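You operate a simulated robot arm through the tools that you are given. There is no shell and no other tool. Be economical: measure what you need, move in short steps, check, and stop when the job is done.

The job below is to be done with a simulated two-armed robot. You get a single attempt, and the scene is never put back.

TASK
Seal both pockets of the dough sheet with the wetted hand press.
Fine: hold the pot while pulling its lid; wet the press on the pad first; press into the orange tray afterwards, pot closed again.

Only the result counts: the job must be done as asked and must still hold three seconds after the hand-in. Knocking over, shifting, dropping, spilling or breaking anything else fails it. Lids that push on must go on centred and level and be pressed home; caps that screw on are set level and turned clockwise until they are tight. Flat cloth is picked up by pressing the open fingertips on it (5 to 10 N) and closing them slowly along it; thin cloth reads only 2 to 8 mm in the jaws.

THE ROBOT
Two 6-joint arms with two-finger parallel grippers on one trunk, on a base that drives. Base frame: it is fixed to the floor where the robot stands at the start and does not move with it; the origin is under the middle of the robot, x ahead of it, y to its left, z up; the surface under the hand at the start is at about z = 0.78. Lengths are in m, angles in rad, forces in N, time in s.
The left shoulder is at the start at [0.06, 0.187, 1.147], the right one opposite. With the tool pointing down near the work surface each hand reaches from about 0.1 to 0.6 m from the robot's upright axis, wherever it stands, measured 20 degrees to its own side. Places, roughly: orange tray inside [0.7, 0.3, 0.8]; pocket 1 of the dough sheet [0.5, -0.5, 0.8]; pocket 2 of the dough sheet [0.5, -0.6, 0.8]; top of the long steel table [0.7, 0.1, 0.8]. Payload 1.57 kg a hand.
The TCP of each hand is the grasp point between the finger pads, 0.03 m short of the fingertips. In the tool frame z runs along the fingers and y along their closing line. The gripper opens to 0.11 m. The fingers are 0.024 m wide and 0.012 m thick; the gripper's body (0.048 by 0.112 m) begins 0.078 m behind the TCP.
Orientation is told as [roll, pitch, yaw] about the base's x, y, z axes, in that order, counted from this pose: with the fingers straight down and closing along the base's y, the tool's x points along the base's -x, its y along +y and its z along -z.

THE INTERFACE
- The arms move only by the tool jog_arm. It takes "left_motion", "right_motion" or both (then of equal length, played together; a hand with none holds still); each is one flat list of numbers, 6 for each row, row after row: the shift along the tool's x, y, z in m, then the turn, a rotation vector about the tool's x, y, z in rad. In form: [dx, dy, dz, rx, ry, rz, dx, dy, dz, rx, ry, rz, ...]. A call has 1 to 12 rows; each row is the pose to reach, as a shift and turn from the pose commanded when the call began, along the tool's axes at that moment. "left_hand" and "right_hand" are, for a hand that has rows, the gripper command, from -1 (shut) to 1 (fully open), values between in proportion, set as the call begins (left out, the last holds). Rows are played at 5 a second. More than 0.05 m and 0.15 rad between two rows, or a gripper value outside its range, and nothing of the call is played. A pose out of reach is approached as far as the arm can. The call stops where the force on the tool passes 90 N (or 10 N more than at its start, if that is more) or the arm is blocked; 0.2 s more then pass. Each finger travels about 0.153 m/s and halts on what it meets, pressing with about 36 N; the grip force reading is that of the motor and also rises with nothing between the fingers. The clock runs only during rows and for 0.2 s after the last one: add rows that repeat a pose to give the fingers time. The reply holds the time, the measured pose of the TCP, the force on the tool along the base axes, the opening and the grip force, in the units named above and with some noise, with the torque about the TCP (base axes, N m) and any sound that the robot's microphone picked up.
- Cameras (640 x 400 px; columns grow to the right, rows downward): "scene" is now at [0.0096, -0.0056, 1.6799]; the picture's right is [-0.06, -1.00, 0.00], its down [-0.83, 0.05, -0.56] and it looks along [0.56, -0.03, -0.83] (base axes); focal length 251 px, centre (320, 200). "left" rides on the left gripper at [0.07, -0.016, -0.141] in its tool frame; the picture's right is [0.23, 0.97, 0.00], its down [-0.85, 0.20, -0.48] and it looks along [-0.47, 0.11, 0.88] (tool axes); focal length 222 px, centre (320, 200). "right" rides on the right gripper at [0.07, 0.016, -0.141] in its tool frame; the picture's right is [-0.23, 0.97, 0.00], its down [-0.86, -0.20, -0.48] and it looks along [-0.47, -0.11, 0.88] (tool axes); focal length 222 px, centre (320, 200). There is no depth. A picture from a camera that has moved, and an enlarged one, comes with that camera's place and axes in the base frame and with its lens.
- get_image(camera): a new picture of that camera. The clock stands still meanwhile.
- lift_body(by): slides the trunk up (or, below 0, down) by that many m; the arms and the scene camera ride with it, the base frame stays. It gives what a move gives, with no picture.
- roll_base(legs): drives the robot by 1 to 6 legs, each [ahead, left, turn to the left] in m, m and rad, along the robot's own axes; the way and the turn of a leg run together, so that a leg with both is an arc; at most 1.5 m and 3.142 rad a leg. The arms and the cameras ride along, it lands a little off, and it stops where it bumps. It gives what a move gives.
- pan_tilt(pan, tilt): turns the head with the scene camera to pan (to the left, within 1.501 rad either way) and tilt (down, from -0.506 to 1.204), counted from straight ahead of the robot. It gives what a move gives.
- inspect(camera, box): a new picture of the part [left, top, right, bottom] of that camera's present view, enlarged. The clock stands still meanwhile.
- hand_in(): hands the job in; it is judged then, once.

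Go step by step. Nothing tells you exact positions but the pictures and the camera data: compare them with the known pose of the tool, close in by small moves and look again before you grip or let go. The budget is 120 turns and 100 pictures, counting those below and the enlarged ones. Unless the task says otherwise, let go and move clear before handing in.

The tools are called by a JSON object that holds its "op" and its "data". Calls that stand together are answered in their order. jog_arm: Moves the arms, as the interface text tells. Its arguments: {"type":"object","properties":{"left_motion":{"type":"array","items":{"type":"number"}},"left_hand":{"type":"number"},"right_motion":{"type":"array","items":{"type":"number"}},"right_hand":{"type":"number"}},"required":[]} The other tools are called the same way: lift_body (by) slides the trunk up or down; roll_base (legs) drives the base; pan_tilt (pan, tilt) turns the head that bears the scene camera; get_image (camera) takes a picture; inspect (camera, box) takes an enlarged picture of a part of a camera's view; hand_in () hands the job in.

At the start:

```text
time: 0.0
left_eef_pos: [0.3418, 0.0354, 1.2324]
left_tool_rot: [0.001, 0.001, 0.0]
left_ft_force: [0.2, -0.4, 1.0]
left_torque: [0.0, 0.02, 0.02]
left_width: 0.11
left_grasp_force: 0.2
right_eef_pos: [0.3525, -0.3092, 1.2487]
right_tool_rot: [0.0, -0.002, -0.001]
right_ft_force: [0.7, 0.2, 0.2]
right_torque: [0.0, -0.01, 0.0]
right_width: 0.1102
right_grasp_force: 0.0
trunk travel left (down, up): [-0.775, 0.215]
robot x, y, heading: [-0.0, -0.0017, -0.001]
head pan, tilt: [-0.061, 0.979]
```

scene: 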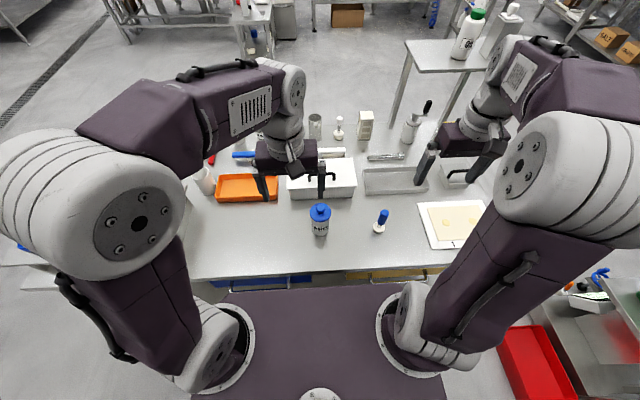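
right: 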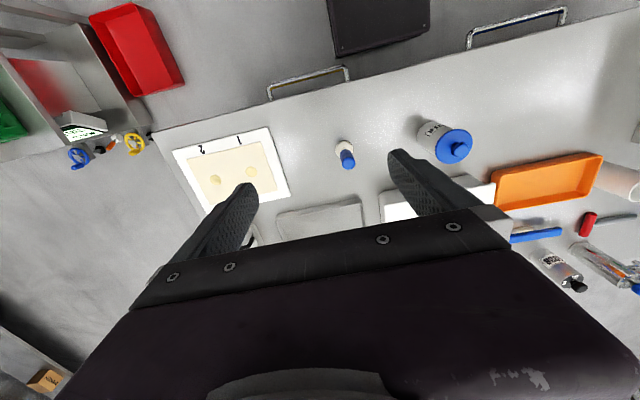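
left: 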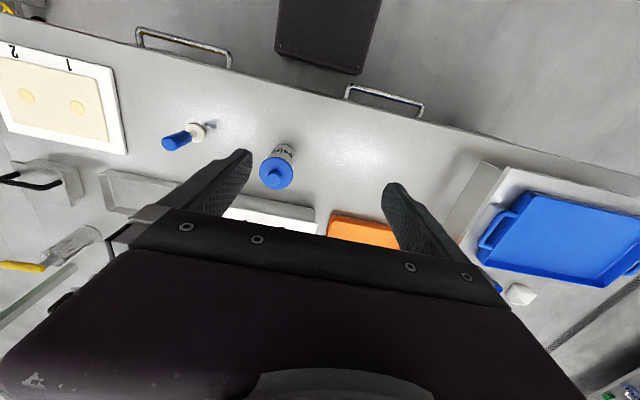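

I see a pot with a blue lid, a small blue-handled press and the dough board on the right. First I look closer at these.

{"op": "inspect", "data": {"camera": "scene", "box": [280, 180, 500, 280]}}

{"op": "inspect", "data": {"camera": "right", "box": [160, 90, 620, 250]}}

{"op": "inspect", "data": {"camera": "left", "box": [150, 100, 420, 260]}}

```text
2.91 times, centred on (390, 230) of scene
camera zoom: at [0.0096, -0.0056, 1.6799], right [-0.06, -1.0, 0.0], down [-0.83, 0.05, -0.56], along [0.56, -0.03, -0.83], focal length 731 px, centre (116, 113)
```

zoom: 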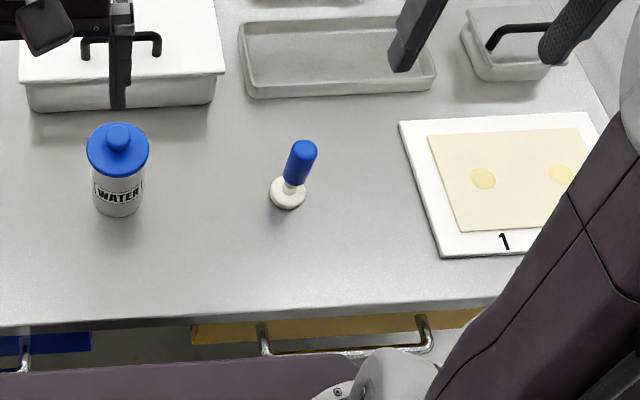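

```text
1.39 times, centred on (390, 170) of right
camera zoom: at [0.2833, -0.2927, 1.3906], right [0.23, 0.97, 0.0], down [0.86, -0.2, 0.48], along [0.47, -0.11, -0.88], focal length 309 px, centre (223, 242)
```

zoom: 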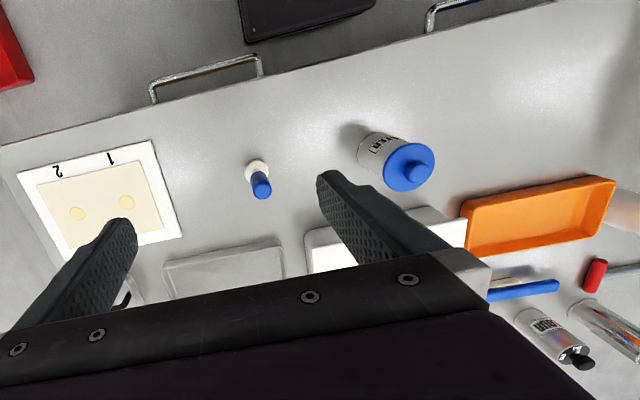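

```text
2.37 times, centred on (285, 180) of left
camera zoom: at [0.2728, 0.022, 1.3753], right [-0.23, 0.97, 0.0], down [0.85, 0.2, 0.48], along [0.47, 0.11, -0.88], focal length 526 px, centre (403, 247)
```

zoom: 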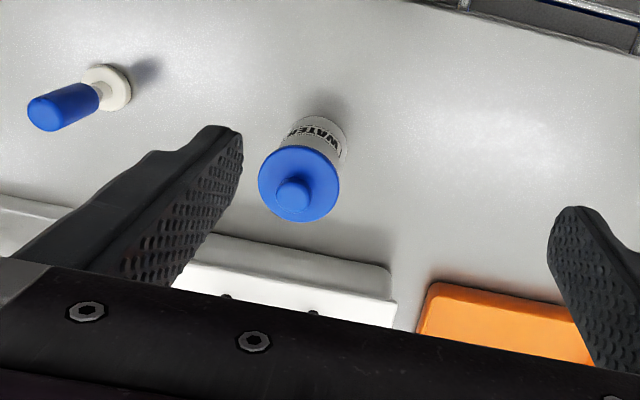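

The pot is near (0.477,-0.031) with its knob top at about z 0.94. The press is at (0.467,-0.264) and about 0.11 tall, and the pockets are at about (0.469,-0.54) and (0.468,-0.65). I start by turning the left hand so that it can take the pot from its left side, fingers level.

{"op": "jog_arm", "data": {"left_motion": [-0.009, 0.018, 0.007, 0, 0, -0.131, -0.018, 0.036, 0.013, 0, 0, -0.262, -0.027, 0.054, 0.02, 0, 0, -0.393, -0.036, 0.072, 0.027, 0, 0, -0.524, -0.045, 0.09, 0.033, 0, 0, -0.654, -0.054, 0.107, 0.04, 0, 0, -0.785, -0.063, 0.125, 0.047, 0, 0, -0.916, -0.072, 0.143, 0.053, 0, 0, -1.047, -0.081, 0.161, 0.06, 0, 0, -1.178, -0.09, 0.179, 0.067, 0, 0, -1.309, -0.099, 0.197, 0.073, 0, 0, -1.44, -0.108, 0.215, 0.08, 0, 0, -1.571]}}

{"op": "pan_tilt", "data": {"pan": 0, "tilt": 1.2}}

{"op": "get_image", "data": {"camera": "scene"}}

```text
time: 2.6
left_eef_pos: [0.4496, 0.2509, 1.1533]
left_tool_rot: [0.0, -0.001, 1.575]
left_ft_force: [0.5, 0.0, -0.3]
left_torque: [-0.01, 0.03, -0.02]
left_width: 0.1103
left_grasp_force: 0.0
right_eef_pos: [0.3542, -0.3075, 1.249]
right_tool_rot: [0.0, 0.001, 0.002]
right_ft_force: [0.2, -0.2, 0.1]
right_torque: [0.0, -0.01, 0.02]
right_width: 0.11
right_grasp_force: 0.0
trunk travel left (down, up): [-0.775, 0.215]
robot x, y, heading: [0.0023, 0.001, -0.001]
head pan, tilt: [-0.061, 0.979]
```

```text
time: 3.4
left_eef_pos: [0.4491, 0.2496, 1.153]
left_tool_rot: [0.0, -0.001, 1.571]
left_ft_force: [-0.5, -0.1, 0.3]
left_torque: [0.0, 0.0, 0.01]
left_width: 0.11
left_grasp_force: 0.0
right_eef_pos: [0.3525, -0.3071, 1.2495]
right_tool_rot: [-0.001, -0.001, -0.001]
right_ft_force: [-0.1, -0.7, 0.3]
right_torque: [-0.03, 0.02, 0.0]
right_width: 0.1099
right_grasp_force: 0.0
trunk travel left (down, up): [-0.775, 0.215]
robot x, y, heading: [0.0011, 0.0017, 0.002]
head pan, tilt: [0.0, 1.201]
```

```text
93 pictures are left
camera scene: at [-0.0053, -0.0014, 1.6659], right [0.0, -1.0, 0.0], down [-0.93, 0.0, -0.36], along [0.36, 0.0, -0.93], focal length 251 px, centre (320, 200)
```

scene: 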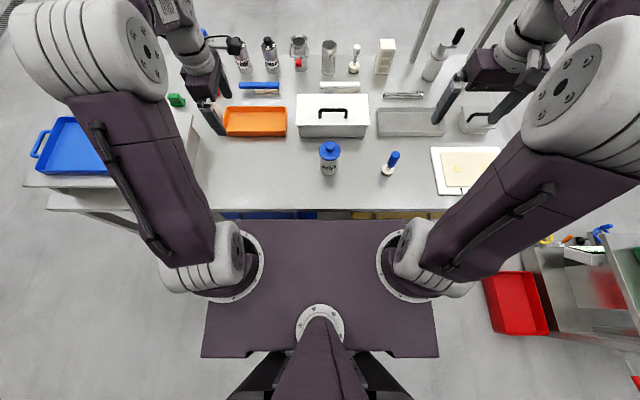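

The trunk and table are clear here. Now I tilt the left hand level, pointing to the right (-y).

{"op": "jog_arm", "data": {"left_motion": [0.004, -0.002, 0.011, 0, 0.131, 0, 0.008, -0.005, 0.022, 0, 0.262, 0, 0.012, -0.007, 0.033, 0, 0.393, 0, 0.017, -0.009, 0.043, 0, 0.524, 0, 0.021, -0.012, 0.054, 0, 0.654, 0, 0.025, -0.014, 0.065, 0, 0.785, 0, 0.029, -0.016, 0.076, 0, 0.916, 0, 0.033, -0.019, 0.087, 0, 1.047, 0, 0.037, -0.021, 0.098, 0, 1.178, 0, 0.042, -0.023, 0.108, 0, 1.309, 0, 0.046, -0.026, 0.119, 0, 1.44, 0, 0.05, -0.028, 0.13, 0, 1.571, 0]}}

{"op": "get_image", "data": {"camera": "left"}}

```text
time: 6.0
left_eef_pos: [0.4772, 0.201, 1.0235]
left_tool_rot: [2.865, 1.567, -1.847]
left_ft_force: [-0.1, -0.2, -0.9]
left_torque: [-0.04, 0.01, 0.04]
left_width: 0.1098
left_grasp_force: 0.0
right_eef_pos: [0.3528, -0.3079, 1.249]
right_tool_rot: [0.001, -0.001, 0.0]
right_ft_force: [-0.6, -0.2, -0.6]
right_torque: [0.0, 0.01, 0.01]
right_width: 0.1101
right_grasp_force: 0.1
trunk travel left (down, up): [-0.775, 0.215]
robot x, y, heading: [-0.0009, -0.0013, 0.001]
head pan, tilt: [0.0, 1.201]
```

```text
92 pictures are left
camera left: at [0.4942, 0.346, 1.0933], right [-0.97, 0.0, 0.23], down [-0.2, 0.48, -0.86], along [-0.11, -0.88, -0.46], focal length 222 px, centre (320, 200)
```

left: 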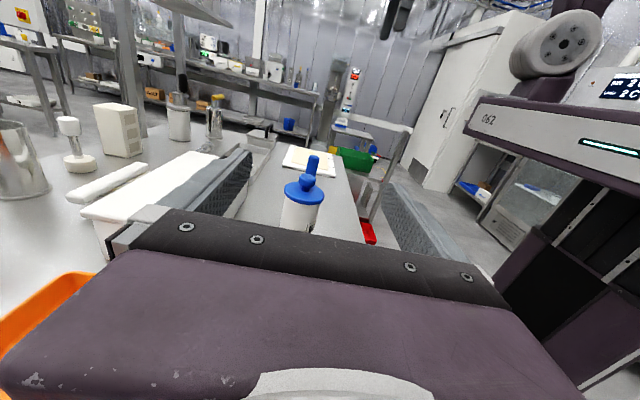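

The left hand is level now. I lower it to the pot's mid-height, staying beside it.

{"op": "jog_arm", "data": {"left_motion": [-0.035, 0, 0.012, 0, 0, 0, -0.07, 0, 0.024, 0, 0, 0, -0.105, 0, 0.036, 0, 0, 0, -0.14, 0, 0.048, 0, 0, 0, -0.173, 0, 0.06, 0, 0, 0, -0.173, 0, 0.06, 0, 0, 0]}}

{"op": "get_image", "data": {"camera": "left"}}

{"op": "inspect", "data": {"camera": "scene", "box": [220, 100, 420, 225]}}

```text
time: 7.3
left_eef_pos: [0.4261, 0.1172, 0.8984]
left_tool_rot: [-0.94, 1.571, 0.628]
left_ft_force: [0.4, -0.5, -1.0]
left_torque: [0.0, 0.0, 0.02]
left_width: 0.1101
left_grasp_force: 0.0
left hand out of reach, approached as far as the arm can: row 1, 2, 3, 4, 5, 6
right_eef_pos: [0.3525, -0.309, 1.2483]
right_tool_rot: [0.0, 0.001, 0.0]
right_ft_force: [0.0, -0.2, 0.2]
right_torque: [0.03, -0.02, -0.02]
right_width: 0.1103
right_grasp_force: 0.1
trunk travel left (down, up): [-0.775, 0.215]
robot x, y, heading: [0.0003, -0.0035, 0.006]
head pan, tilt: [0.0, 1.201]
```

```text
91 pictures are left
camera left: at [0.4425, 0.2606, 0.9698], right [-0.97, 0.0, 0.23], down [-0.2, 0.48, -0.85], along [-0.11, -0.88, -0.47], focal length 222 px, centre (320, 200)
```

left: 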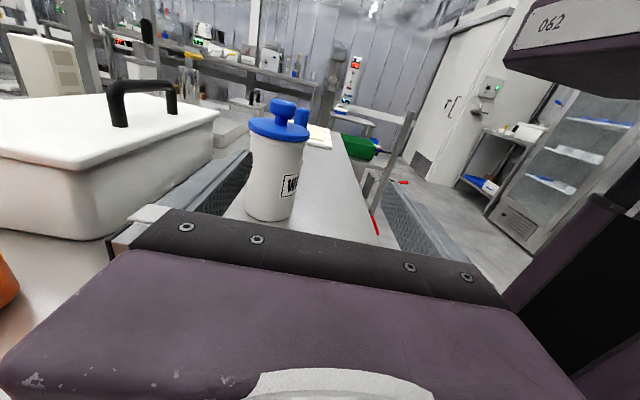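

```text
3.20 times, centred on (320, 162) of scene
camera zoom: at [-0.005, -0.0021, 1.6658], right [0.0, -1.0, 0.0], down [-0.93, 0.0, -0.36], along [0.36, 0.0, -0.93], focal length 804 px, centre (320, 320)
```

zoom: 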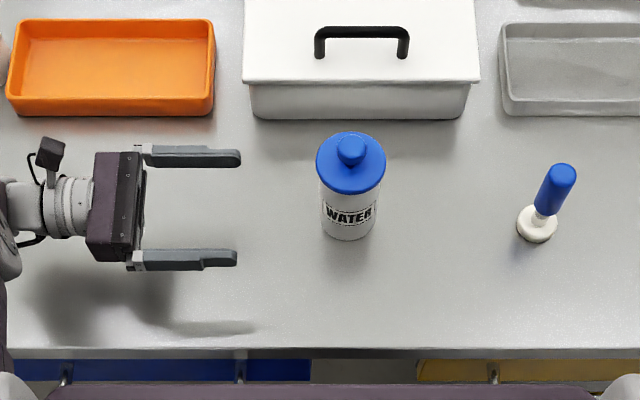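

The level pose runs out of reach at this trunk height. I go back up a little, then lower the trunk.

{"op": "jog_arm", "data": {"left_motion": [0.04, 0, 0, 0, 0, 0, 0.08, 0, 0, 0, 0, 0, 0.12, 0, 0, 0, 0, 0, 0.12, 0, 0, 0, 0, 0]}}

```text
time: 8.3
left_eef_pos: [0.4227, 0.1156, 1.0198]
left_tool_rot: [-2.775, 1.572, -1.204]
left_ft_force: [0.0, 0.0, -0.6]
left_torque: [0.04, -0.01, 0.01]
left_width: 0.1101
left_grasp_force: 0.0
right_eef_pos: [0.3523, -0.3091, 1.2493]
right_tool_rot: [0.0, -0.001, -0.001]
right_ft_force: [0.4, -0.6, -0.5]
right_torque: [-0.03, 0.01, 0.03]
right_width: 0.1098
right_grasp_force: 0.0
trunk travel left (down, up): [-0.775, 0.215]
robot x, y, heading: [0.0009, -0.0014, -0.005]
head pan, tilt: [0.0, 1.201]
```

Now the trunk goes down by 0.15.

{"op": "lift_body", "data": {"by": -0.15}}

{"op": "jog_arm", "data": {"left_motion": [-0.005, -0.027, 0, 0, 0, 0, -0.01, -0.054, 0, 0, 0, 0, -0.01, -0.054, 0, 0, 0, 0]}}

{"op": "get_image", "data": {"camera": "left"}}

```text
time: 10.1
left_eef_pos: [0.4223, 0.1156, 0.8697]
left_tool_rot: [-2.383, 1.57, -0.806]
left_ft_force: [0.4, -1.2, -0.2]
left_torque: [-0.01, -0.02, -0.01]
left_width: 0.11
left_grasp_force: 0.1
right_eef_pos: [0.3519, -0.3077, 1.0993]
right_tool_rot: [-0.002, -0.001, 0.001]
right_ft_force: [0.4, 0.4, 0.3]
right_torque: [-0.05, 0.0, 0.0]
right_width: 0.1102
right_grasp_force: 0.1
trunk travel left (down, up): [-0.625, 0.365]
robot x, y, heading: [-0.0003, -0.0008, 0.004]
head pan, tilt: [0.0, 1.201]
```

```text
time: 10.9
left_eef_pos: [0.4779, 0.118, 0.8605]
left_tool_rot: [-2.557, 1.57, -0.984]
left_ft_force: [-0.2, 0.4, 0.3]
left_torque: [-0.01, -0.03, 0.06]
left_width: 0.1099
left_grasp_force: 0.1
right_eef_pos: [0.3512, -0.3092, 1.0986]
right_tool_rot: [0.0, 0.001, 0.0]
right_ft_force: [-0.6, 0.5, 0.4]
right_torque: [0.0, 0.02, -0.02]
right_width: 0.1104
right_grasp_force: 0.0
trunk travel left (down, up): [-0.625, 0.365]
robot x, y, heading: [-0.0001, 0.001, -0.002]
head pan, tilt: [0.0, 1.201]
```

```text
89 pictures are left
camera left: at [0.4945, 0.2606, 0.9314], right [-0.97, 0.0, 0.23], down [-0.2, 0.48, -0.86], along [-0.11, -0.88, -0.47], focal length 222 px, centre (320, 200)
```

left: 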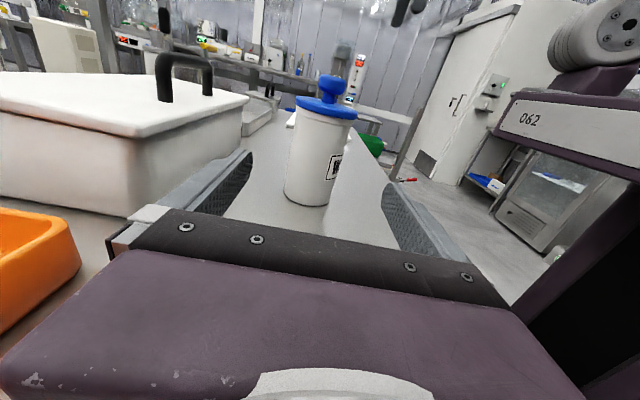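

The pot is aligned with the open fingers (x about 0.478). I advance around it.

{"op": "jog_arm", "data": {"left_motion": [-0.013, 0, 0.03, 0, 0, 0, -0.013, 0, 0.06, 0, 0, 0, -0.013, 0, 0.09, 0, 0, 0, -0.013, 0, 0.115, 0, 0, 0, -0.013, 0, 0.13, 0, 0, 0, -0.013, 0, 0.145, 0, 0, 0]}}

{"op": "inspect", "data": {"camera": "scene", "box": [220, 100, 420, 225]}}

```text
time: 12.3
left_eef_pos: [0.4774, -0.0297, 0.8461]
left_tool_rot: [0.702, 1.571, 2.273]
left_ft_force: [0.4, 0.3, -1.5]
left_torque: [0.03, 0.01, 0.0]
left_width: 0.11
left_grasp_force: 0.2
right_eef_pos: [0.3521, -0.3088, 1.0988]
right_tool_rot: [0.0, -0.001, -0.001]
right_ft_force: [0.2, -0.1, 0.3]
right_torque: [0.02, 0.03, 0.0]
right_width: 0.1102
right_grasp_force: 0.1
trunk travel left (down, up): [-0.625, 0.365]
robot x, y, heading: [-0.0013, 0.0035, -0.005]
head pan, tilt: [0.0, 1.201]
```

```text
3.20 times, centred on (320, 162) of scene
camera zoom: at [-0.0052, -0.0019, 1.5158], right [0.0, -1.0, 0.0], down [-0.93, 0.0, -0.36], along [0.36, 0.0, -0.93], focal length 804 px, centre (320, 320)
```

zoom: 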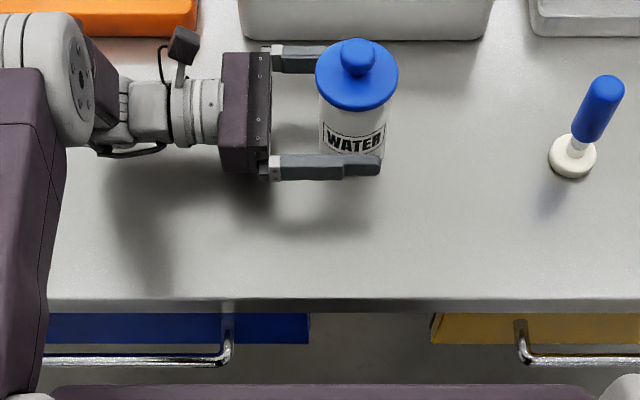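

Fingers surround the pot. I close partway to check centring.

{"op": "jog_arm", "data": {"left_motion": [0, 0, 0, 0, 0, 0, 0, 0, 0, 0, 0, 0], "left_hand": 0.36}}

{"op": "inspect", "data": {"camera": "left", "box": [200, 50, 440, 220]}}

{"op": "inspect", "data": {"camera": "scene", "box": [290, 100, 370, 170]}}

```text
time: 12.9
left_eef_pos: [0.4773, -0.0287, 0.8469]
left_tool_rot: [1.547, 1.571, 3.118]
left_ft_force: [-0.5, 1.0, 0.1]
left_torque: [0.03, 0.02, 0.01]
left_width: 0.0749
left_grasp_force: 0.0
right_eef_pos: [0.3525, -0.3086, 1.0984]
right_tool_rot: [-0.001, -0.001, 0.001]
right_ft_force: [0.3, 0.5, -1.0]
right_torque: [-0.02, -0.04, -0.04]
right_width: 0.1101
right_grasp_force: 0.0
trunk travel left (down, up): [-0.625, 0.365]
robot x, y, heading: [0.0023, -0.0016, 0.0]
head pan, tilt: [0.0, 1.201]
```

```text
2.35 times, centred on (320, 135) of left
camera zoom: at [0.4944, 0.115, 0.9176], right [-0.97, 0.0, 0.23], down [-0.2, 0.48, -0.86], along [-0.11, -0.88, -0.47], focal length 523 px, centre (320, 353)
```

zoom: 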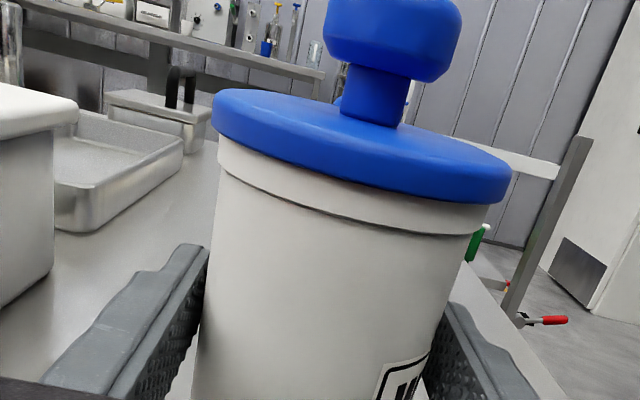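

```text
5.71 times, centred on (330, 135) of scene
camera zoom: at [-0.0052, -0.0013, 1.5158], right [0.0, -1.0, 0.0], down [-0.93, 0.0, -0.36], along [0.36, 0.0, -0.93], focal length 1437 px, centre (263, 571)
```

zoom: 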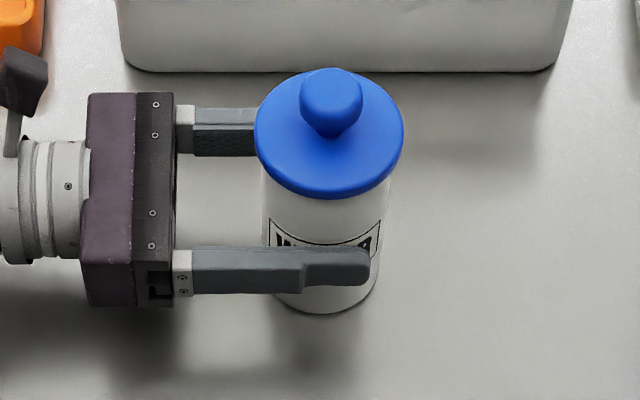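

Centred well. I close on the pot.

{"op": "jog_arm", "data": {"left_motion": [0, 0, 0, 0, 0, 0, 0, 0, 0, 0, 0, 0, 0, 0, 0, 0, 0, 0], "left_hand": -0.2}}

{"op": "inspect", "data": {"camera": "scene", "box": [290, 100, 370, 170]}}

```text
time: 13.7
left_eef_pos: [0.4778, -0.0295, 0.8467]
left_tool_rot: [3.073, 1.571, -1.64]
left_ft_force: [0.0, 1.2, 0.6]
left_torque: [0.05, 0.09, -0.05]
left_width: 0.0687
left_grasp_force: 36.0
right_eef_pos: [0.3524, -0.3088, 1.0984]
right_tool_rot: [0.001, 0.001, 0.0]
right_ft_force: [-0.9, 0.2, 0.5]
right_torque: [0.01, 0.01, -0.03]
right_width: 0.1103
right_grasp_force: 0.0
trunk travel left (down, up): [-0.625, 0.365]
robot x, y, heading: [-0.0001, 0.0005, -0.004]
head pan, tilt: [0.0, 1.201]
```

```text
5.71 times, centred on (330, 135) of scene
camera zoom: at [-0.0052, -0.0013, 1.5158], right [0.0, -1.0, 0.0], down [-0.93, 0.0, -0.36], along [0.36, 0.0, -0.93], focal length 1437 px, centre (263, 571)
```

zoom: 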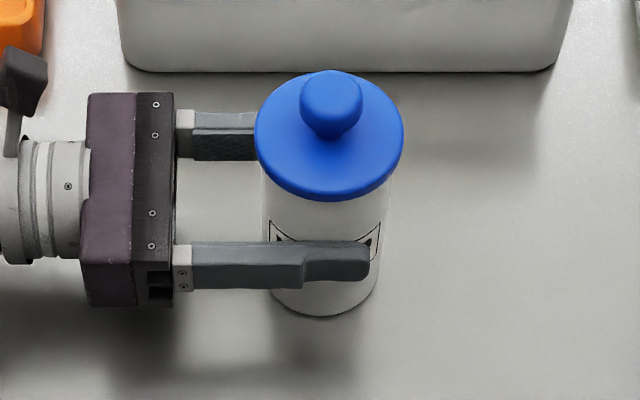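

The pot is held (69 mm wide). Its lid has a mushroom knob, with the cap at about z 0.918–0.935 over (0.476,-0.034). The right hand goes above it.

{"op": "jog_arm", "data": {"right_motion": [-0.0178, 0.0392, 0.0069, 0, 0, 0, -0.0356, 0.0784, 0.0137, 0, 0, 0, -0.0534, 0.1176, 0.0206, 0, 0, 0, -0.0711, 0.157, 0.0274, 0, 0, 0, -0.0889, 0.196, 0.034, 0, 0, 0, -0.1067, 0.2355, 0.041, 0, 0, 0, -0.1245, 0.2747, 0.048, 0, 0, 0, -0.1245, 0.2747, 0.078, 0, 0, 0, -0.1245, 0.2747, 0.078, 0, 0, 0], "right_hand": 0.3}}

{"op": "get_image", "data": {"camera": "right"}}

{"op": "inspect", "data": {"camera": "left", "box": [200, 0, 480, 200]}}

```text
time: 15.7
left_eef_pos: [0.4781, -0.0292, 0.8473]
left_tool_rot: [-2.419, 1.571, -0.849]
left_ft_force: [0.7, -0.2, 2.0]
left_torque: [0.03, 0.01, -0.03]
left_width: 0.0687
left_grasp_force: 35.8
right_eef_pos: [0.4754, -0.0335, 1.0204]
right_tool_rot: [0.0, 0.002, 0.0]
right_ft_force: [0.2, 0.8, 0.7]
right_torque: [-0.03, 0.04, -0.02]
right_width: 0.0714
right_grasp_force: 0.2
trunk travel left (down, up): [-0.625, 0.365]
robot x, y, heading: [0.0003, -0.0025, -0.003]
head pan, tilt: [0.0, 1.201]
```

```text
84 pictures are left
camera right: at [0.4067, -0.0175, 1.1627], right [0.23, 0.97, 0.0], down [0.86, -0.2, 0.48], along [0.47, -0.11, -0.88], focal length 222 px, centre (320, 200)
```

right: 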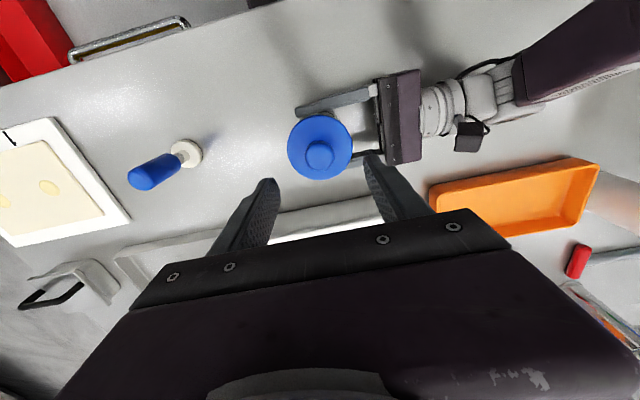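

```text
2.00 times, centred on (340, 100) of left
camera zoom: at [0.4946, 0.1152, 0.9176], right [-0.97, 0.0, 0.23], down [-0.2, 0.48, -0.86], along [-0.11, -0.88, -0.47], focal length 444 px, centre (280, 400)
```

zoom: 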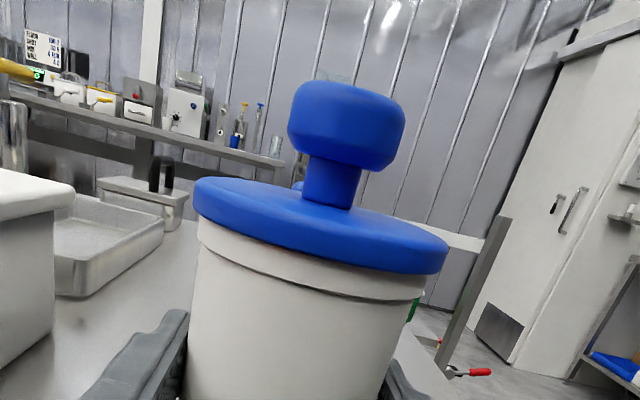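

The knob is right beneath the right hand. I go down until the fingertips are level with the cap, then check.

{"op": "jog_arm", "data": {"right_motion": [0, 0, 0.03, 0, 0, 0, 0, 0, 0.055, 0, 0, 0, 0, 0, 0.068, 0, 0, 0, 0, 0, 0.074, 0, 0, 0]}}

{"op": "inspect", "data": {"camera": "left", "box": [200, 0, 480, 200]}}

```text
time: 16.7
left_eef_pos: [0.4779, -0.0292, 0.8469]
left_tool_rot: [3.141, 1.571, -1.572]
left_ft_force: [-0.4, 0.4, 0.8]
left_torque: [0.02, 0.02, -0.05]
left_width: 0.0685
left_grasp_force: 36.5
right_eef_pos: [0.4767, -0.0346, 0.9476]
right_tool_rot: [0.0, 0.0, -0.001]
right_ft_force: [-0.7, 0.9, 0.5]
right_torque: [0.01, -0.01, -0.02]
right_width: 0.0716
right_grasp_force: 0.1
trunk travel left (down, up): [-0.625, 0.365]
robot x, y, heading: [-0.0016, 0.0009, -0.006]
head pan, tilt: [0.0, 1.201]
```

```text
2.00 times, centred on (340, 100) of left
camera zoom: at [0.4944, 0.1152, 0.9176], right [-0.97, 0.0, 0.23], down [-0.2, 0.48, -0.86], along [-0.11, -0.88, -0.47], focal length 444 px, centre (280, 400)
```

zoom: 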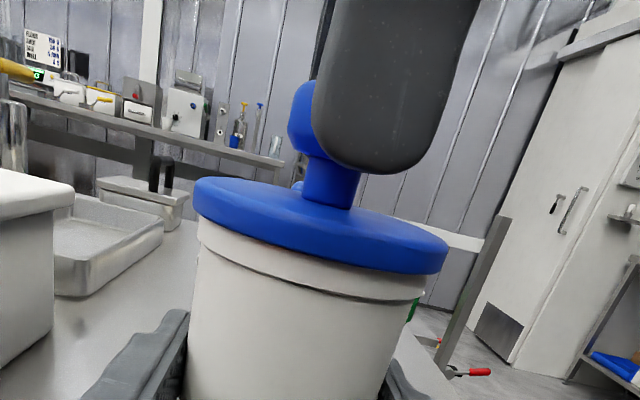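

Aligned. I lower 4 mm more and close on the knob.

{"op": "jog_arm", "data": {"right_motion": [-0.001, 0, 0.004, 0, 0, 0, -0.001, 0, 0.004, 0, 0, 0]}}

{"op": "jog_arm", "data": {"right_motion": [0, 0, 0, 0, 0, 0, 0, 0, 0, 0, 0, 0, 0, 0, 0, 0, 0, 0, 0, 0, 0, 0, 0, 0], "right_hand": -1}}

{"op": "inspect", "data": {"camera": "left", "box": [200, 0, 480, 200]}}

```text
time: 17.3
left_eef_pos: [0.4774, -0.0271, 0.8467]
left_tool_rot: [3.14, 1.57, -1.57]
left_ft_force: [-0.1, -0.7, 1.2]
left_torque: [-0.01, -0.02, -0.01]
left_width: 0.0685
left_grasp_force: 35.8
right_eef_pos: [0.4779, -0.033, 0.9432]
right_tool_rot: [0.0, -0.001, -0.001]
right_ft_force: [-0.2, 0.3, 0.3]
right_torque: [-0.02, 0.0, -0.02]
right_width: 0.0717
right_grasp_force: 0.1
trunk travel left (down, up): [-0.625, 0.365]
robot x, y, heading: [-0.0019, -0.0016, -0.0]
head pan, tilt: [0.0, 1.201]
```

```text
time: 18.3
left_eef_pos: [0.4766, -0.0283, 0.8485]
left_tool_rot: [-2.979, 1.57, -1.409]
left_ft_force: [1.1, 0.9, 1.3]
left_torque: [0.13, 0.03, -0.02]
left_width: 0.0686
left_grasp_force: 35.8
right_eef_pos: [0.4787, -0.0341, 0.9445]
right_tool_rot: [0.0, -0.002, -0.002]
right_ft_force: [-0.7, -0.7, -0.6]
right_torque: [0.0, 0.03, 0.0]
right_width: 0.0304
right_grasp_force: 36.1
trunk travel left (down, up): [-0.625, 0.365]
robot x, y, heading: [0.0008, 0.0012, 0.001]
head pan, tilt: [0.0, 1.201]
heard: snap
```

```text
2.00 times, centred on (340, 100) of left
camera zoom: at [0.4944, 0.1152, 0.9176], right [-0.97, 0.0, 0.23], down [-0.2, 0.48, -0.86], along [-0.11, -0.88, -0.47], focal length 444 px, centre (280, 400)
```

zoom: 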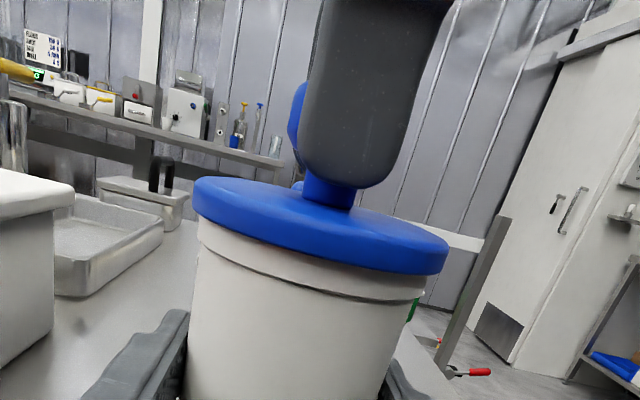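

Knob gripped (30 mm). I pull straight up slowly.

{"op": "jog_arm", "data": {"right_motion": [0, 0, -0.005, 0, 0, 0, 0, 0, -0.01, 0, 0, 0, 0, 0, -0.015, 0, 0, 0, 0, 0, -0.02, 0, 0, 0, 0, 0, -0.03, 0, 0, 0, 0, 0, -0.045, 0, 0, 0, 0, 0, -0.06, 0, 0, 0]}}

{"op": "get_image", "data": {"camera": "left"}}

{"op": "inspect", "data": {"camera": "scene", "box": [270, 70, 410, 180]}}

```text
time: 19.9
left_eef_pos: [0.4775, -0.0295, 0.847]
left_tool_rot: [2.996, 1.572, -1.714]
left_ft_force: [0.3, 0.0, 1.2]
left_torque: [-0.01, 0.0, 0.06]
left_width: 0.0686
left_grasp_force: 35.9
right_eef_pos: [0.4783, -0.0333, 1.0029]
right_tool_rot: [0.0, 0.0, -0.001]
right_ft_force: [-0.3, -0.2, 1.3]
right_torque: [0.01, -0.01, -0.02]
right_width: 0.0302
right_grasp_force: 36.0
trunk travel left (down, up): [-0.625, 0.365]
robot x, y, heading: [-0.001, 0.0008, 0.002]
head pan, tilt: [0.0, 1.201]
```

```text
80 pictures are left
camera left: at [0.4944, 0.1152, 0.9176], right [-0.97, 0.0, 0.23], down [-0.2, 0.48, -0.86], along [-0.11, -0.88, -0.47], focal length 222 px, centre (320, 200)
```

left: 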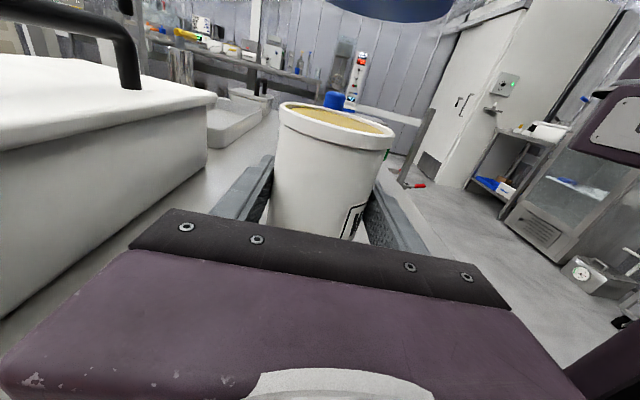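

```text
3.64 times, centred on (340, 125) of scene
camera zoom: at [-0.0053, -0.0012, 1.5158], right [0.0, -1.0, 0.0], down [-0.93, 0.0, -0.36], along [0.36, 0.0, -0.93], focal length 914 px, centre (247, 473)
```

zoom: 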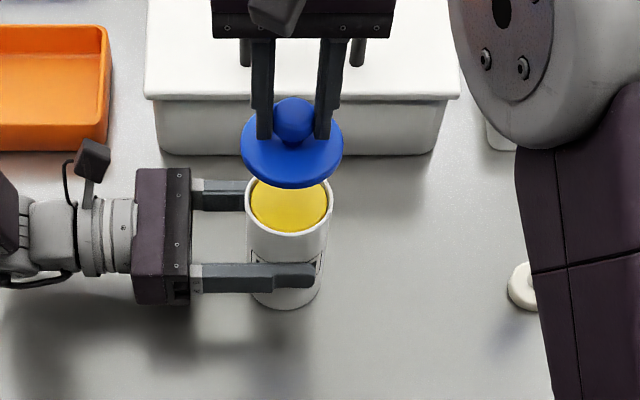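

The lid is off and the yellow wet pad sits near the rim. I carry the lid to a free spot at about (0.40,-0.14) and lower it near the table.

{"op": "jog_arm", "data": {"right_motion": [0.02, -0.027, 0, 0, 0, 0, 0.04, -0.054, 0, 0, 0, 0, 0.06, -0.08, 0, 0, 0, 0, 0.078, -0.107, 0, 0, 0, 0, 0.078, -0.107, 0.04, 0, 0, 0, 0.078, -0.107, 0.08, 0, 0, 0, 0.078, -0.107, 0.12, 0, 0, 0, 0.078, -0.107, 0.15, 0, 0, 0, 0.078, -0.107, 0.162, 0, 0, 0, 0.078, -0.107, 0.162, 0, 0, 0]}}

{"op": "inspect", "data": {"camera": "scene", "box": [270, 70, 470, 210]}}

{"op": "inspect", "data": {"camera": "left", "box": [260, 80, 520, 240]}}

```text
time: 22.1
left_eef_pos: [0.4768, -0.029, 0.8465]
left_tool_rot: [-2.971, 1.571, -1.401]
left_ft_force: [-0.7, 0.2, 0.3]
left_torque: [-0.01, 0.01, 0.02]
left_width: 0.0684
left_grasp_force: 36.0
right_eef_pos: [0.3986, -0.1417, 0.84]
right_tool_rot: [0.001, 0.001, 0.0]
right_ft_force: [-0.5, 0.0, -0.9]
right_torque: [0.01, -0.02, 0.01]
right_width: 0.0303
right_grasp_force: 36.1
trunk travel left (down, up): [-0.625, 0.365]
robot x, y, heading: [0.0002, -0.001, -0.0]
head pan, tilt: [0.0, 1.201]
```

```text
2.86 times, centred on (370, 140) of scene
camera zoom: at [-0.0053, -0.0012, 1.5158], right [0.0, -1.0, 0.0], down [-0.93, 0.0, -0.36], along [0.36, 0.0, -0.93], focal length 718 px, centre (177, 371)
```

zoom: 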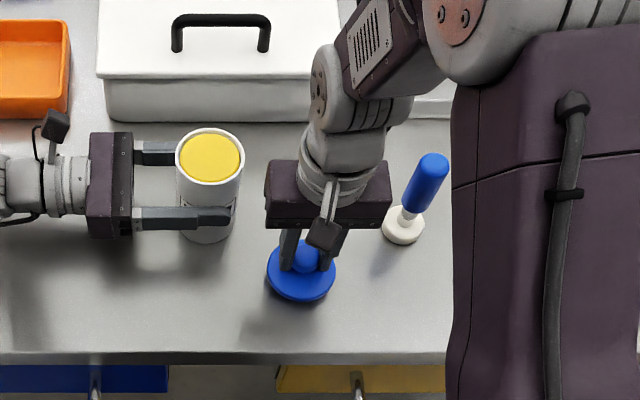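

```text
2.46 times, centred on (390, 160) of left
camera zoom: at [0.4944, 0.1152, 0.9176], right [-0.97, 0.0, 0.23], down [-0.2, 0.48, -0.86], along [-0.11, -0.88, -0.47], focal length 547 px, centre (148, 298)
```

zoom: 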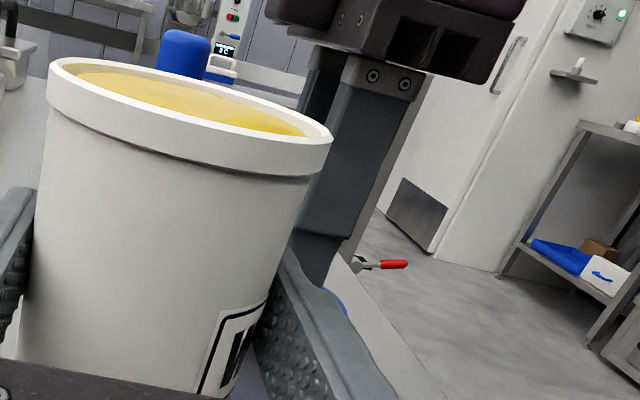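

Pad seen; now I lower the lid carefully onto the table.

{"op": "jog_arm", "data": {"right_motion": [0, 0, 0.003, 0, 0, 0, 0, 0, 0.006, 0, 0, 0, 0, 0, 0.009, 0, 0, 0]}}

{"op": "jog_arm", "data": {"right_motion": [0, 0, 0.001, 0, 0, 0, 0, 0, 0.002, 0, 0, 0]}}

```text
time: 22.9
left_eef_pos: [0.4773, -0.0288, 0.8476]
left_tool_rot: [-3.115, 1.571, -1.543]
left_ft_force: [0.8, 0.4, 0.8]
left_torque: [0.0, -0.01, -0.04]
left_width: 0.0685
left_grasp_force: 36.2
right_eef_pos: [0.4012, -0.1397, 0.8313]
right_tool_rot: [-0.003, 0.001, 0.0]
right_ft_force: [-0.7, -0.7, -0.5]
right_torque: [0.01, -0.01, 0.03]
right_width: 0.0302
right_grasp_force: 35.6
trunk travel left (down, up): [-0.625, 0.365]
robot x, y, heading: [0.0015, 0.001, 0.0]
head pan, tilt: [0.0, 1.201]
```

```text
time: 23.5
left_eef_pos: [0.4782, -0.0296, 0.8468]
left_tool_rot: [3.041, 1.572, -1.671]
left_ft_force: [0.5, 0.7, 1.8]
left_torque: [0.01, 0.0, -0.03]
left_width: 0.0687
left_grasp_force: 36.1
right_eef_pos: [0.4003, -0.1403, 0.8302]
right_tool_rot: [0.0, 0.001, 0.0]
right_ft_force: [0.6, -0.1, 0.7]
right_torque: [-0.02, -0.01, -0.01]
right_width: 0.0299
right_grasp_force: 36.4
trunk travel left (down, up): [-0.625, 0.365]
robot x, y, heading: [-0.0027, 0.0025, 0.002]
head pan, tilt: [0.0, 1.201]
```

{"op": "jog_arm", "data": {"right_motion": [0, 0, 0.001, 0, 0, 0, 0, 0, 0.002, 0, 0, 0]}}

{"op": "inspect", "data": {"camera": "scene", "box": [330, 130, 400, 190]}}

```text
time: 24.1
left_eef_pos: [0.4774, -0.0295, 0.8471]
left_tool_rot: [2.966, 1.571, -1.746]
left_ft_force: [0.7, 1.1, 1.1]
left_torque: [-0.02, -0.02, -0.03]
left_width: 0.0685
left_grasp_force: 36.1
right_eef_pos: [0.3997, -0.1404, 0.8278]
right_tool_rot: [0.0, 0.001, -0.001]
right_ft_force: [-0.1, -0.3, -0.3]
right_torque: [0.03, 0.04, -0.02]
right_width: 0.0302
right_grasp_force: 36.1
trunk travel left (down, up): [-0.625, 0.365]
robot x, y, heading: [0.0013, -0.0013, -0.001]
head pan, tilt: [0.0, 1.201]
```

```text
6.67 times, centred on (365, 160) of scene
camera zoom: at [-0.0052, -0.0012, 1.5158], right [0.0, -1.0, 0.0], down [-0.93, 0.0, -0.36], along [0.36, 0.0, -0.93], focal length 1676 px, centre (20, 467)
```

zoom: 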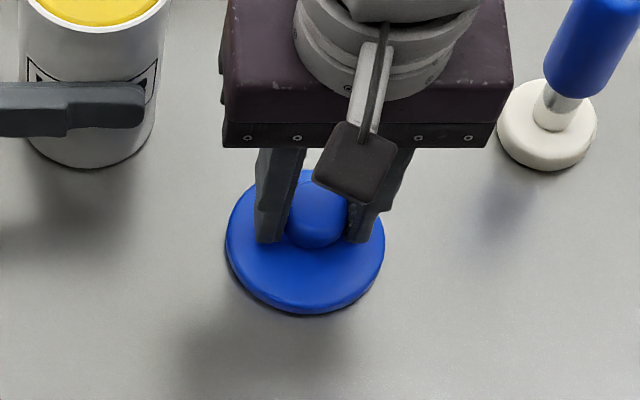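

No contact yet; I continue in small steps.

{"op": "jog_arm", "data": {"right_motion": [0, 0, 0.001, 0, 0, 0, 0, 0, 0.002, 0, 0, 0]}}

{"op": "jog_arm", "data": {"right_motion": [0, 0, 0.001, 0, 0, 0, 0, 0, 0.002, 0, 0, 0]}}

```text
time: 24.7
left_eef_pos: [0.4779, -0.0274, 0.8464]
left_tool_rot: [2.958, 1.569, -1.752]
left_ft_force: [0.3, 0.6, 0.5]
left_torque: [0.02, 0.0, -0.03]
left_width: 0.0685
left_grasp_force: 35.9
right_eef_pos: [0.3996, -0.1408, 0.8251]
right_tool_rot: [-0.001, 0.0, 0.0]
right_ft_force: [0.1, 0.4, 0.2]
right_torque: [-0.04, 0.02, 0.0]
right_width: 0.0302
right_grasp_force: 36.3
trunk travel left (down, up): [-0.625, 0.365]
robot x, y, heading: [0.0014, -0.0001, -0.007]
head pan, tilt: [0.0, 1.201]
```

```text
time: 25.3
left_eef_pos: [0.4772, -0.0281, 0.8459]
left_tool_rot: [-0.965, 1.572, 0.606]
left_ft_force: [-0.2, 0.7, 0.5]
left_torque: [0.04, 0.0, 0.03]
left_width: 0.0684
left_grasp_force: 35.9
right_eef_pos: [0.3997, -0.1403, 0.8254]
right_tool_rot: [0.001, -0.003, 0.0]
right_ft_force: [-0.7, -1.6, 17.0]
right_torque: [-0.02, 0.09, -0.03]
right_width: 0.0304
right_grasp_force: 35.9
trunk travel left (down, up): [-0.625, 0.365]
robot x, y, heading: [-0.0015, -0.0, -0.001]
head pan, tilt: [0.0, 1.201]
```

The lid rests on the table. I open and rise.

{"op": "jog_arm", "data": {"right_motion": [0, 0, -0.0008, 0, 0, 0, 0, 0, -0.0008, 0, 0, 0]}}

{"op": "jog_arm", "data": {"right_motion": [0, 0, 0, 0, 0, 0, 0, 0, 0, 0, 0, 0], "right_hand": 0.2}}

{"op": "jog_arm", "data": {"right_motion": [0, 0, -0.02, 0, 0, 0, 0, 0, -0.05, 0, 0, 0, 0, 0, -0.09, 0, 0, 0, 0, 0, -0.13, 0, 0, 0]}}

{"op": "get_image", "data": {"camera": "right"}}

```text
time: 25.9
left_eef_pos: [0.4762, -0.0276, 0.8482]
left_tool_rot: [-1.517, 1.569, 0.053]
left_ft_force: [0.4, -0.6, 0.0]
left_torque: [0.03, 0.0, 0.0]
left_width: 0.0684
left_grasp_force: 36.6
right_eef_pos: [0.3993, -0.1409, 0.8242]
right_tool_rot: [0.001, -0.002, -0.001]
right_ft_force: [1.0, -3.8, 18.4]
right_torque: [-0.12, -0.04, 0.0]
right_width: 0.0303
right_grasp_force: 36.3
trunk travel left (down, up): [-0.625, 0.365]
robot x, y, heading: [0.0001, -0.0001, 0.002]
head pan, tilt: [0.0, 1.201]
```

```text
time: 26.5
left_eef_pos: [0.4774, -0.0289, 0.8469]
left_tool_rot: [-2.691, 1.57, -1.116]
left_ft_force: [1.0, -0.9, 0.4]
left_torque: [0.0, 0.07, 0.01]
left_width: 0.0685
left_grasp_force: 35.9
right_eef_pos: [0.401, -0.14, 0.8235]
right_tool_rot: [-0.001, 0.0, 0.0]
right_ft_force: [0.4, -0.6, 0.1]
right_torque: [0.0, -0.04, 0.01]
right_width: 0.0659
right_grasp_force: 0.0
trunk travel left (down, up): [-0.625, 0.365]
robot x, y, heading: [-0.0009, 0.0008, -0.001]
head pan, tilt: [0.0, 1.201]
```

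```text
time: 27.5
left_eef_pos: [0.4769, -0.0286, 0.8459]
left_tool_rot: [-1.436, 1.571, 0.136]
left_ft_force: [0.2, 1.2, 0.2]
left_torque: [0.02, 0.02, 0.03]
left_width: 0.0685
left_grasp_force: 36.5
right_eef_pos: [0.3997, -0.1378, 0.9537]
right_tool_rot: [0.001, 0.0, 0.001]
right_ft_force: [-0.3, -0.6, -1.0]
right_torque: [0.03, 0.01, 0.01]
right_width: 0.066
right_grasp_force: 0.0
trunk travel left (down, up): [-0.625, 0.365]
robot x, y, heading: [-0.0027, 0.0009, 0.0]
head pan, tilt: [0.0, 1.201]
```

```text
75 pictures are left
camera right: at [0.3298, -0.1222, 1.096], right [0.23, 0.97, 0.0], down [0.86, -0.2, 0.48], along [0.47, -0.11, -0.88], focal length 222 px, centre (320, 200)
```

right: 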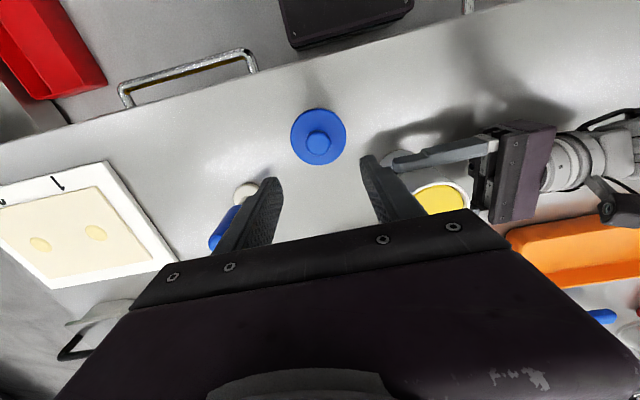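

The lid stands flat on the table. Now the right hand goes over the press.

{"op": "jog_arm", "data": {"right_motion": [-0.022, -0.042, -0.01, 0, 0, 0, -0.045, -0.084, -0.016, 0, 0, 0, -0.067, -0.126, -0.016, 0, 0, 0, -0.067, -0.126, -0.016, 0, 0, 0]}}

{"op": "get_image", "data": {"camera": "right"}}

{"op": "inspect", "data": {"camera": "scene", "box": [330, 70, 470, 190]}}

```text
time: 28.5
left_eef_pos: [0.4776, -0.0281, 0.848]
left_tool_rot: [-3.106, 1.571, -1.533]
left_ft_force: [0.2, -0.1, 1.2]
left_torque: [0.11, 0.04, 0.0]
left_width: 0.0685
left_grasp_force: 35.2
right_eef_pos: [0.4686, -0.2665, 0.9696]
right_tool_rot: [0.001, 0.0, 0.0]
right_ft_force: [0.2, 1.0, 0.2]
right_torque: [-0.01, 0.01, -0.01]
right_width: 0.066
right_grasp_force: 0.1
trunk travel left (down, up): [-0.625, 0.365]
robot x, y, heading: [-0.0014, 0.0032, -0.003]
head pan, tilt: [0.0, 1.201]
```

```text
74 pictures are left
camera right: at [0.3987, -0.2506, 1.1114], right [0.23, 0.97, 0.0], down [0.86, -0.2, 0.48], along [0.47, -0.11, -0.88], focal length 222 px, centre (320, 200)
```

right: 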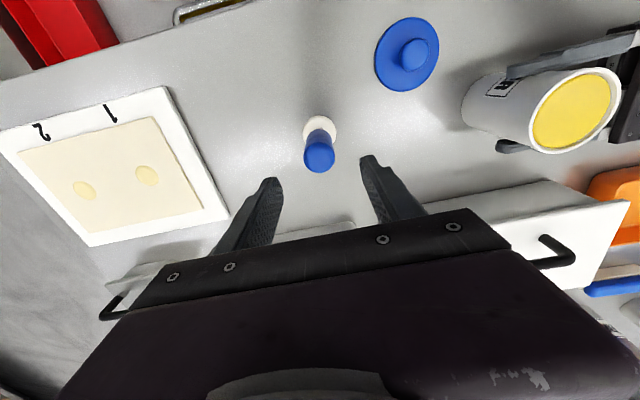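

```text
3.33 times, centred on (400, 130) of scene
camera zoom: at [-0.0055, -0.0007, 1.5158], right [0.0, -1.0, 0.0], down [-0.93, 0.0, -0.36], along [0.36, 0.0, -0.93], focal length 838 px, centre (53, 433)
```

zoom: 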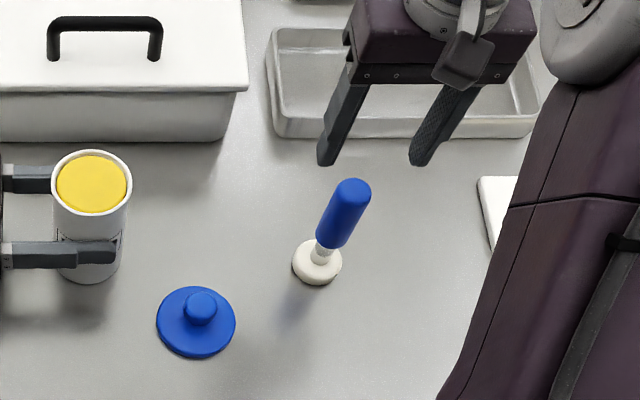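

The press is at about (0.462,-0.266), top at z 0.905 and handle from 0.835. I descend around the handle.

{"op": "jog_arm", "data": {"right_motion": [0.006, 0, 0.02, 0, 0, 0, 0.006, 0, 0.04, 0, 0, 0, 0.006, 0, 0.07, 0, 0, 0, 0.006, 0, 0.099, 0, 0, 0, 0.006, 0, 0.099, 0, 0, 0]}}

{"op": "inspect", "data": {"camera": "scene", "box": [360, 90, 460, 180]}}

{"op": "inspect", "data": {"camera": "right", "box": [220, 90, 440, 240]}}

```text
time: 29.7
left_eef_pos: [0.4775, -0.0289, 0.8467]
left_tool_rot: [-3.138, 1.57, -1.568]
left_ft_force: [0.1, -0.2, 0.1]
left_torque: [-0.06, 0.01, 0.04]
left_width: 0.0684
left_grasp_force: 35.6
right_eef_pos: [0.4621, -0.2659, 0.8707]
right_tool_rot: [0.0, -0.002, -0.001]
right_ft_force: [-0.5, 0.1, -0.5]
right_torque: [0.02, -0.01, -0.01]
right_width: 0.0661
right_grasp_force: 0.1
trunk travel left (down, up): [-0.625, 0.365]
robot x, y, heading: [0.003, 0.0009, 0.0]
head pan, tilt: [0.0, 1.201]
```

```text
4.44 times, centred on (410, 135) of scene
camera zoom: at [-0.0052, -0.0013, 1.5158], right [0.0, -1.0, 0.0], down [-0.93, 0.0, -0.36], along [0.36, 0.0, -0.93], focal length 1117 px, centre (-80, 489)
```

zoom: 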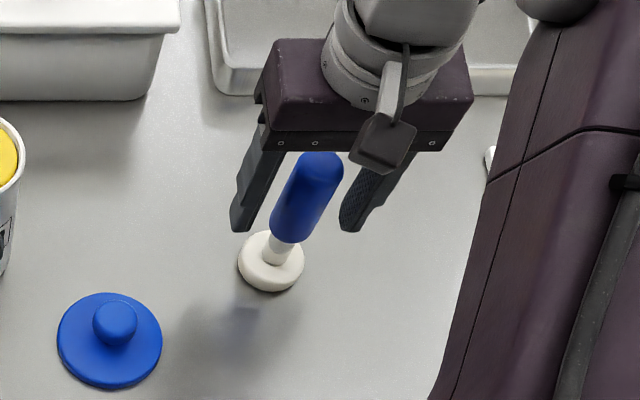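

```text
2.67 times, centred on (330, 165) of right
camera zoom: at [0.3925, -0.2498, 1.0129], right [0.23, 0.97, 0.0], down [0.86, -0.2, 0.48], along [0.47, -0.11, -0.88], focal length 592 px, centre (293, 293)
```

zoom: 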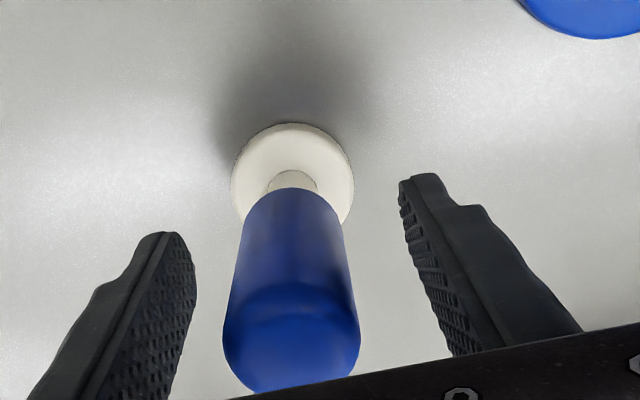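

Slightly off-centre, so I shift 1.5 mm and close on the handle.

{"op": "jog_arm", "data": {"right_motion": [0, -0.0015, 0.001, 0, 0, 0, 0, -0.0015, 0.001, 0, 0, 0], "right_hand": -0.3}}

{"op": "jog_arm", "data": {"right_motion": [0, 0, 0, 0, 0, 0, 0, 0, 0, 0, 0, 0, 0, 0, 0, 0, 0, 0], "right_hand": -1}}

{"op": "inspect", "data": {"camera": "right", "box": [220, 90, 440, 240]}}

```text
time: 30.3
left_eef_pos: [0.4765, -0.0293, 0.8469]
left_tool_rot: [3.136, 1.573, -1.578]
left_ft_force: [-0.1, -0.4, 1.5]
left_torque: [-0.1, -0.07, -0.01]
left_width: 0.0686
left_grasp_force: 35.4
right_eef_pos: [0.4623, -0.2669, 0.8698]
right_tool_rot: [0.001, -0.001, 0.0]
right_ft_force: [0.4, 0.6, -0.7]
right_torque: [0.0, -0.04, 0.02]
right_width: 0.0387
right_grasp_force: 0.0
trunk travel left (down, up): [-0.625, 0.365]
robot x, y, heading: [0.0009, 0.002, -0.0]
head pan, tilt: [0.0, 1.201]
```

```text
time: 31.1
left_eef_pos: [0.478, -0.0294, 0.8466]
left_tool_rot: [2.818, 1.571, -1.893]
left_ft_force: [0.4, -0.4, 1.3]
left_torque: [-0.04, -0.03, 0.0]
left_width: 0.0688
left_grasp_force: 36.0
right_eef_pos: [0.4624, -0.2669, 0.8704]
right_tool_rot: [0.0, 0.0, 0.0]
right_ft_force: [-0.1, 0.0, -0.8]
right_torque: [0.03, 0.03, 0.0]
right_width: 0.0306
right_grasp_force: 35.5
trunk travel left (down, up): [-0.625, 0.365]
robot x, y, heading: [0.0011, -0.0005, 0.002]
head pan, tilt: [0.0, 1.201]
```

```text
2.67 times, centred on (330, 165) of right
camera zoom: at [0.3925, -0.2515, 1.0123], right [0.23, 0.97, 0.0], down [0.86, -0.2, 0.48], along [0.47, -0.11, -0.88], focal length 592 px, centre (293, 293)
```

zoom: 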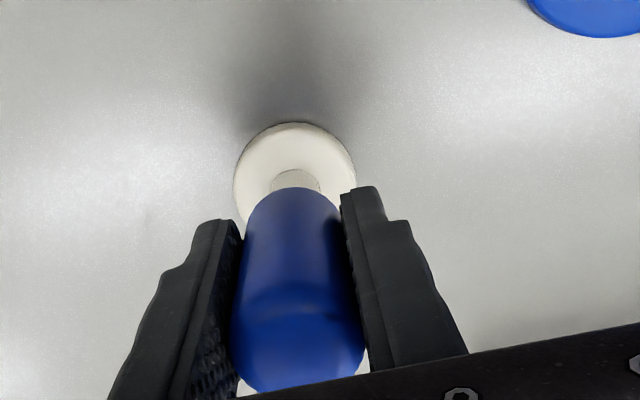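

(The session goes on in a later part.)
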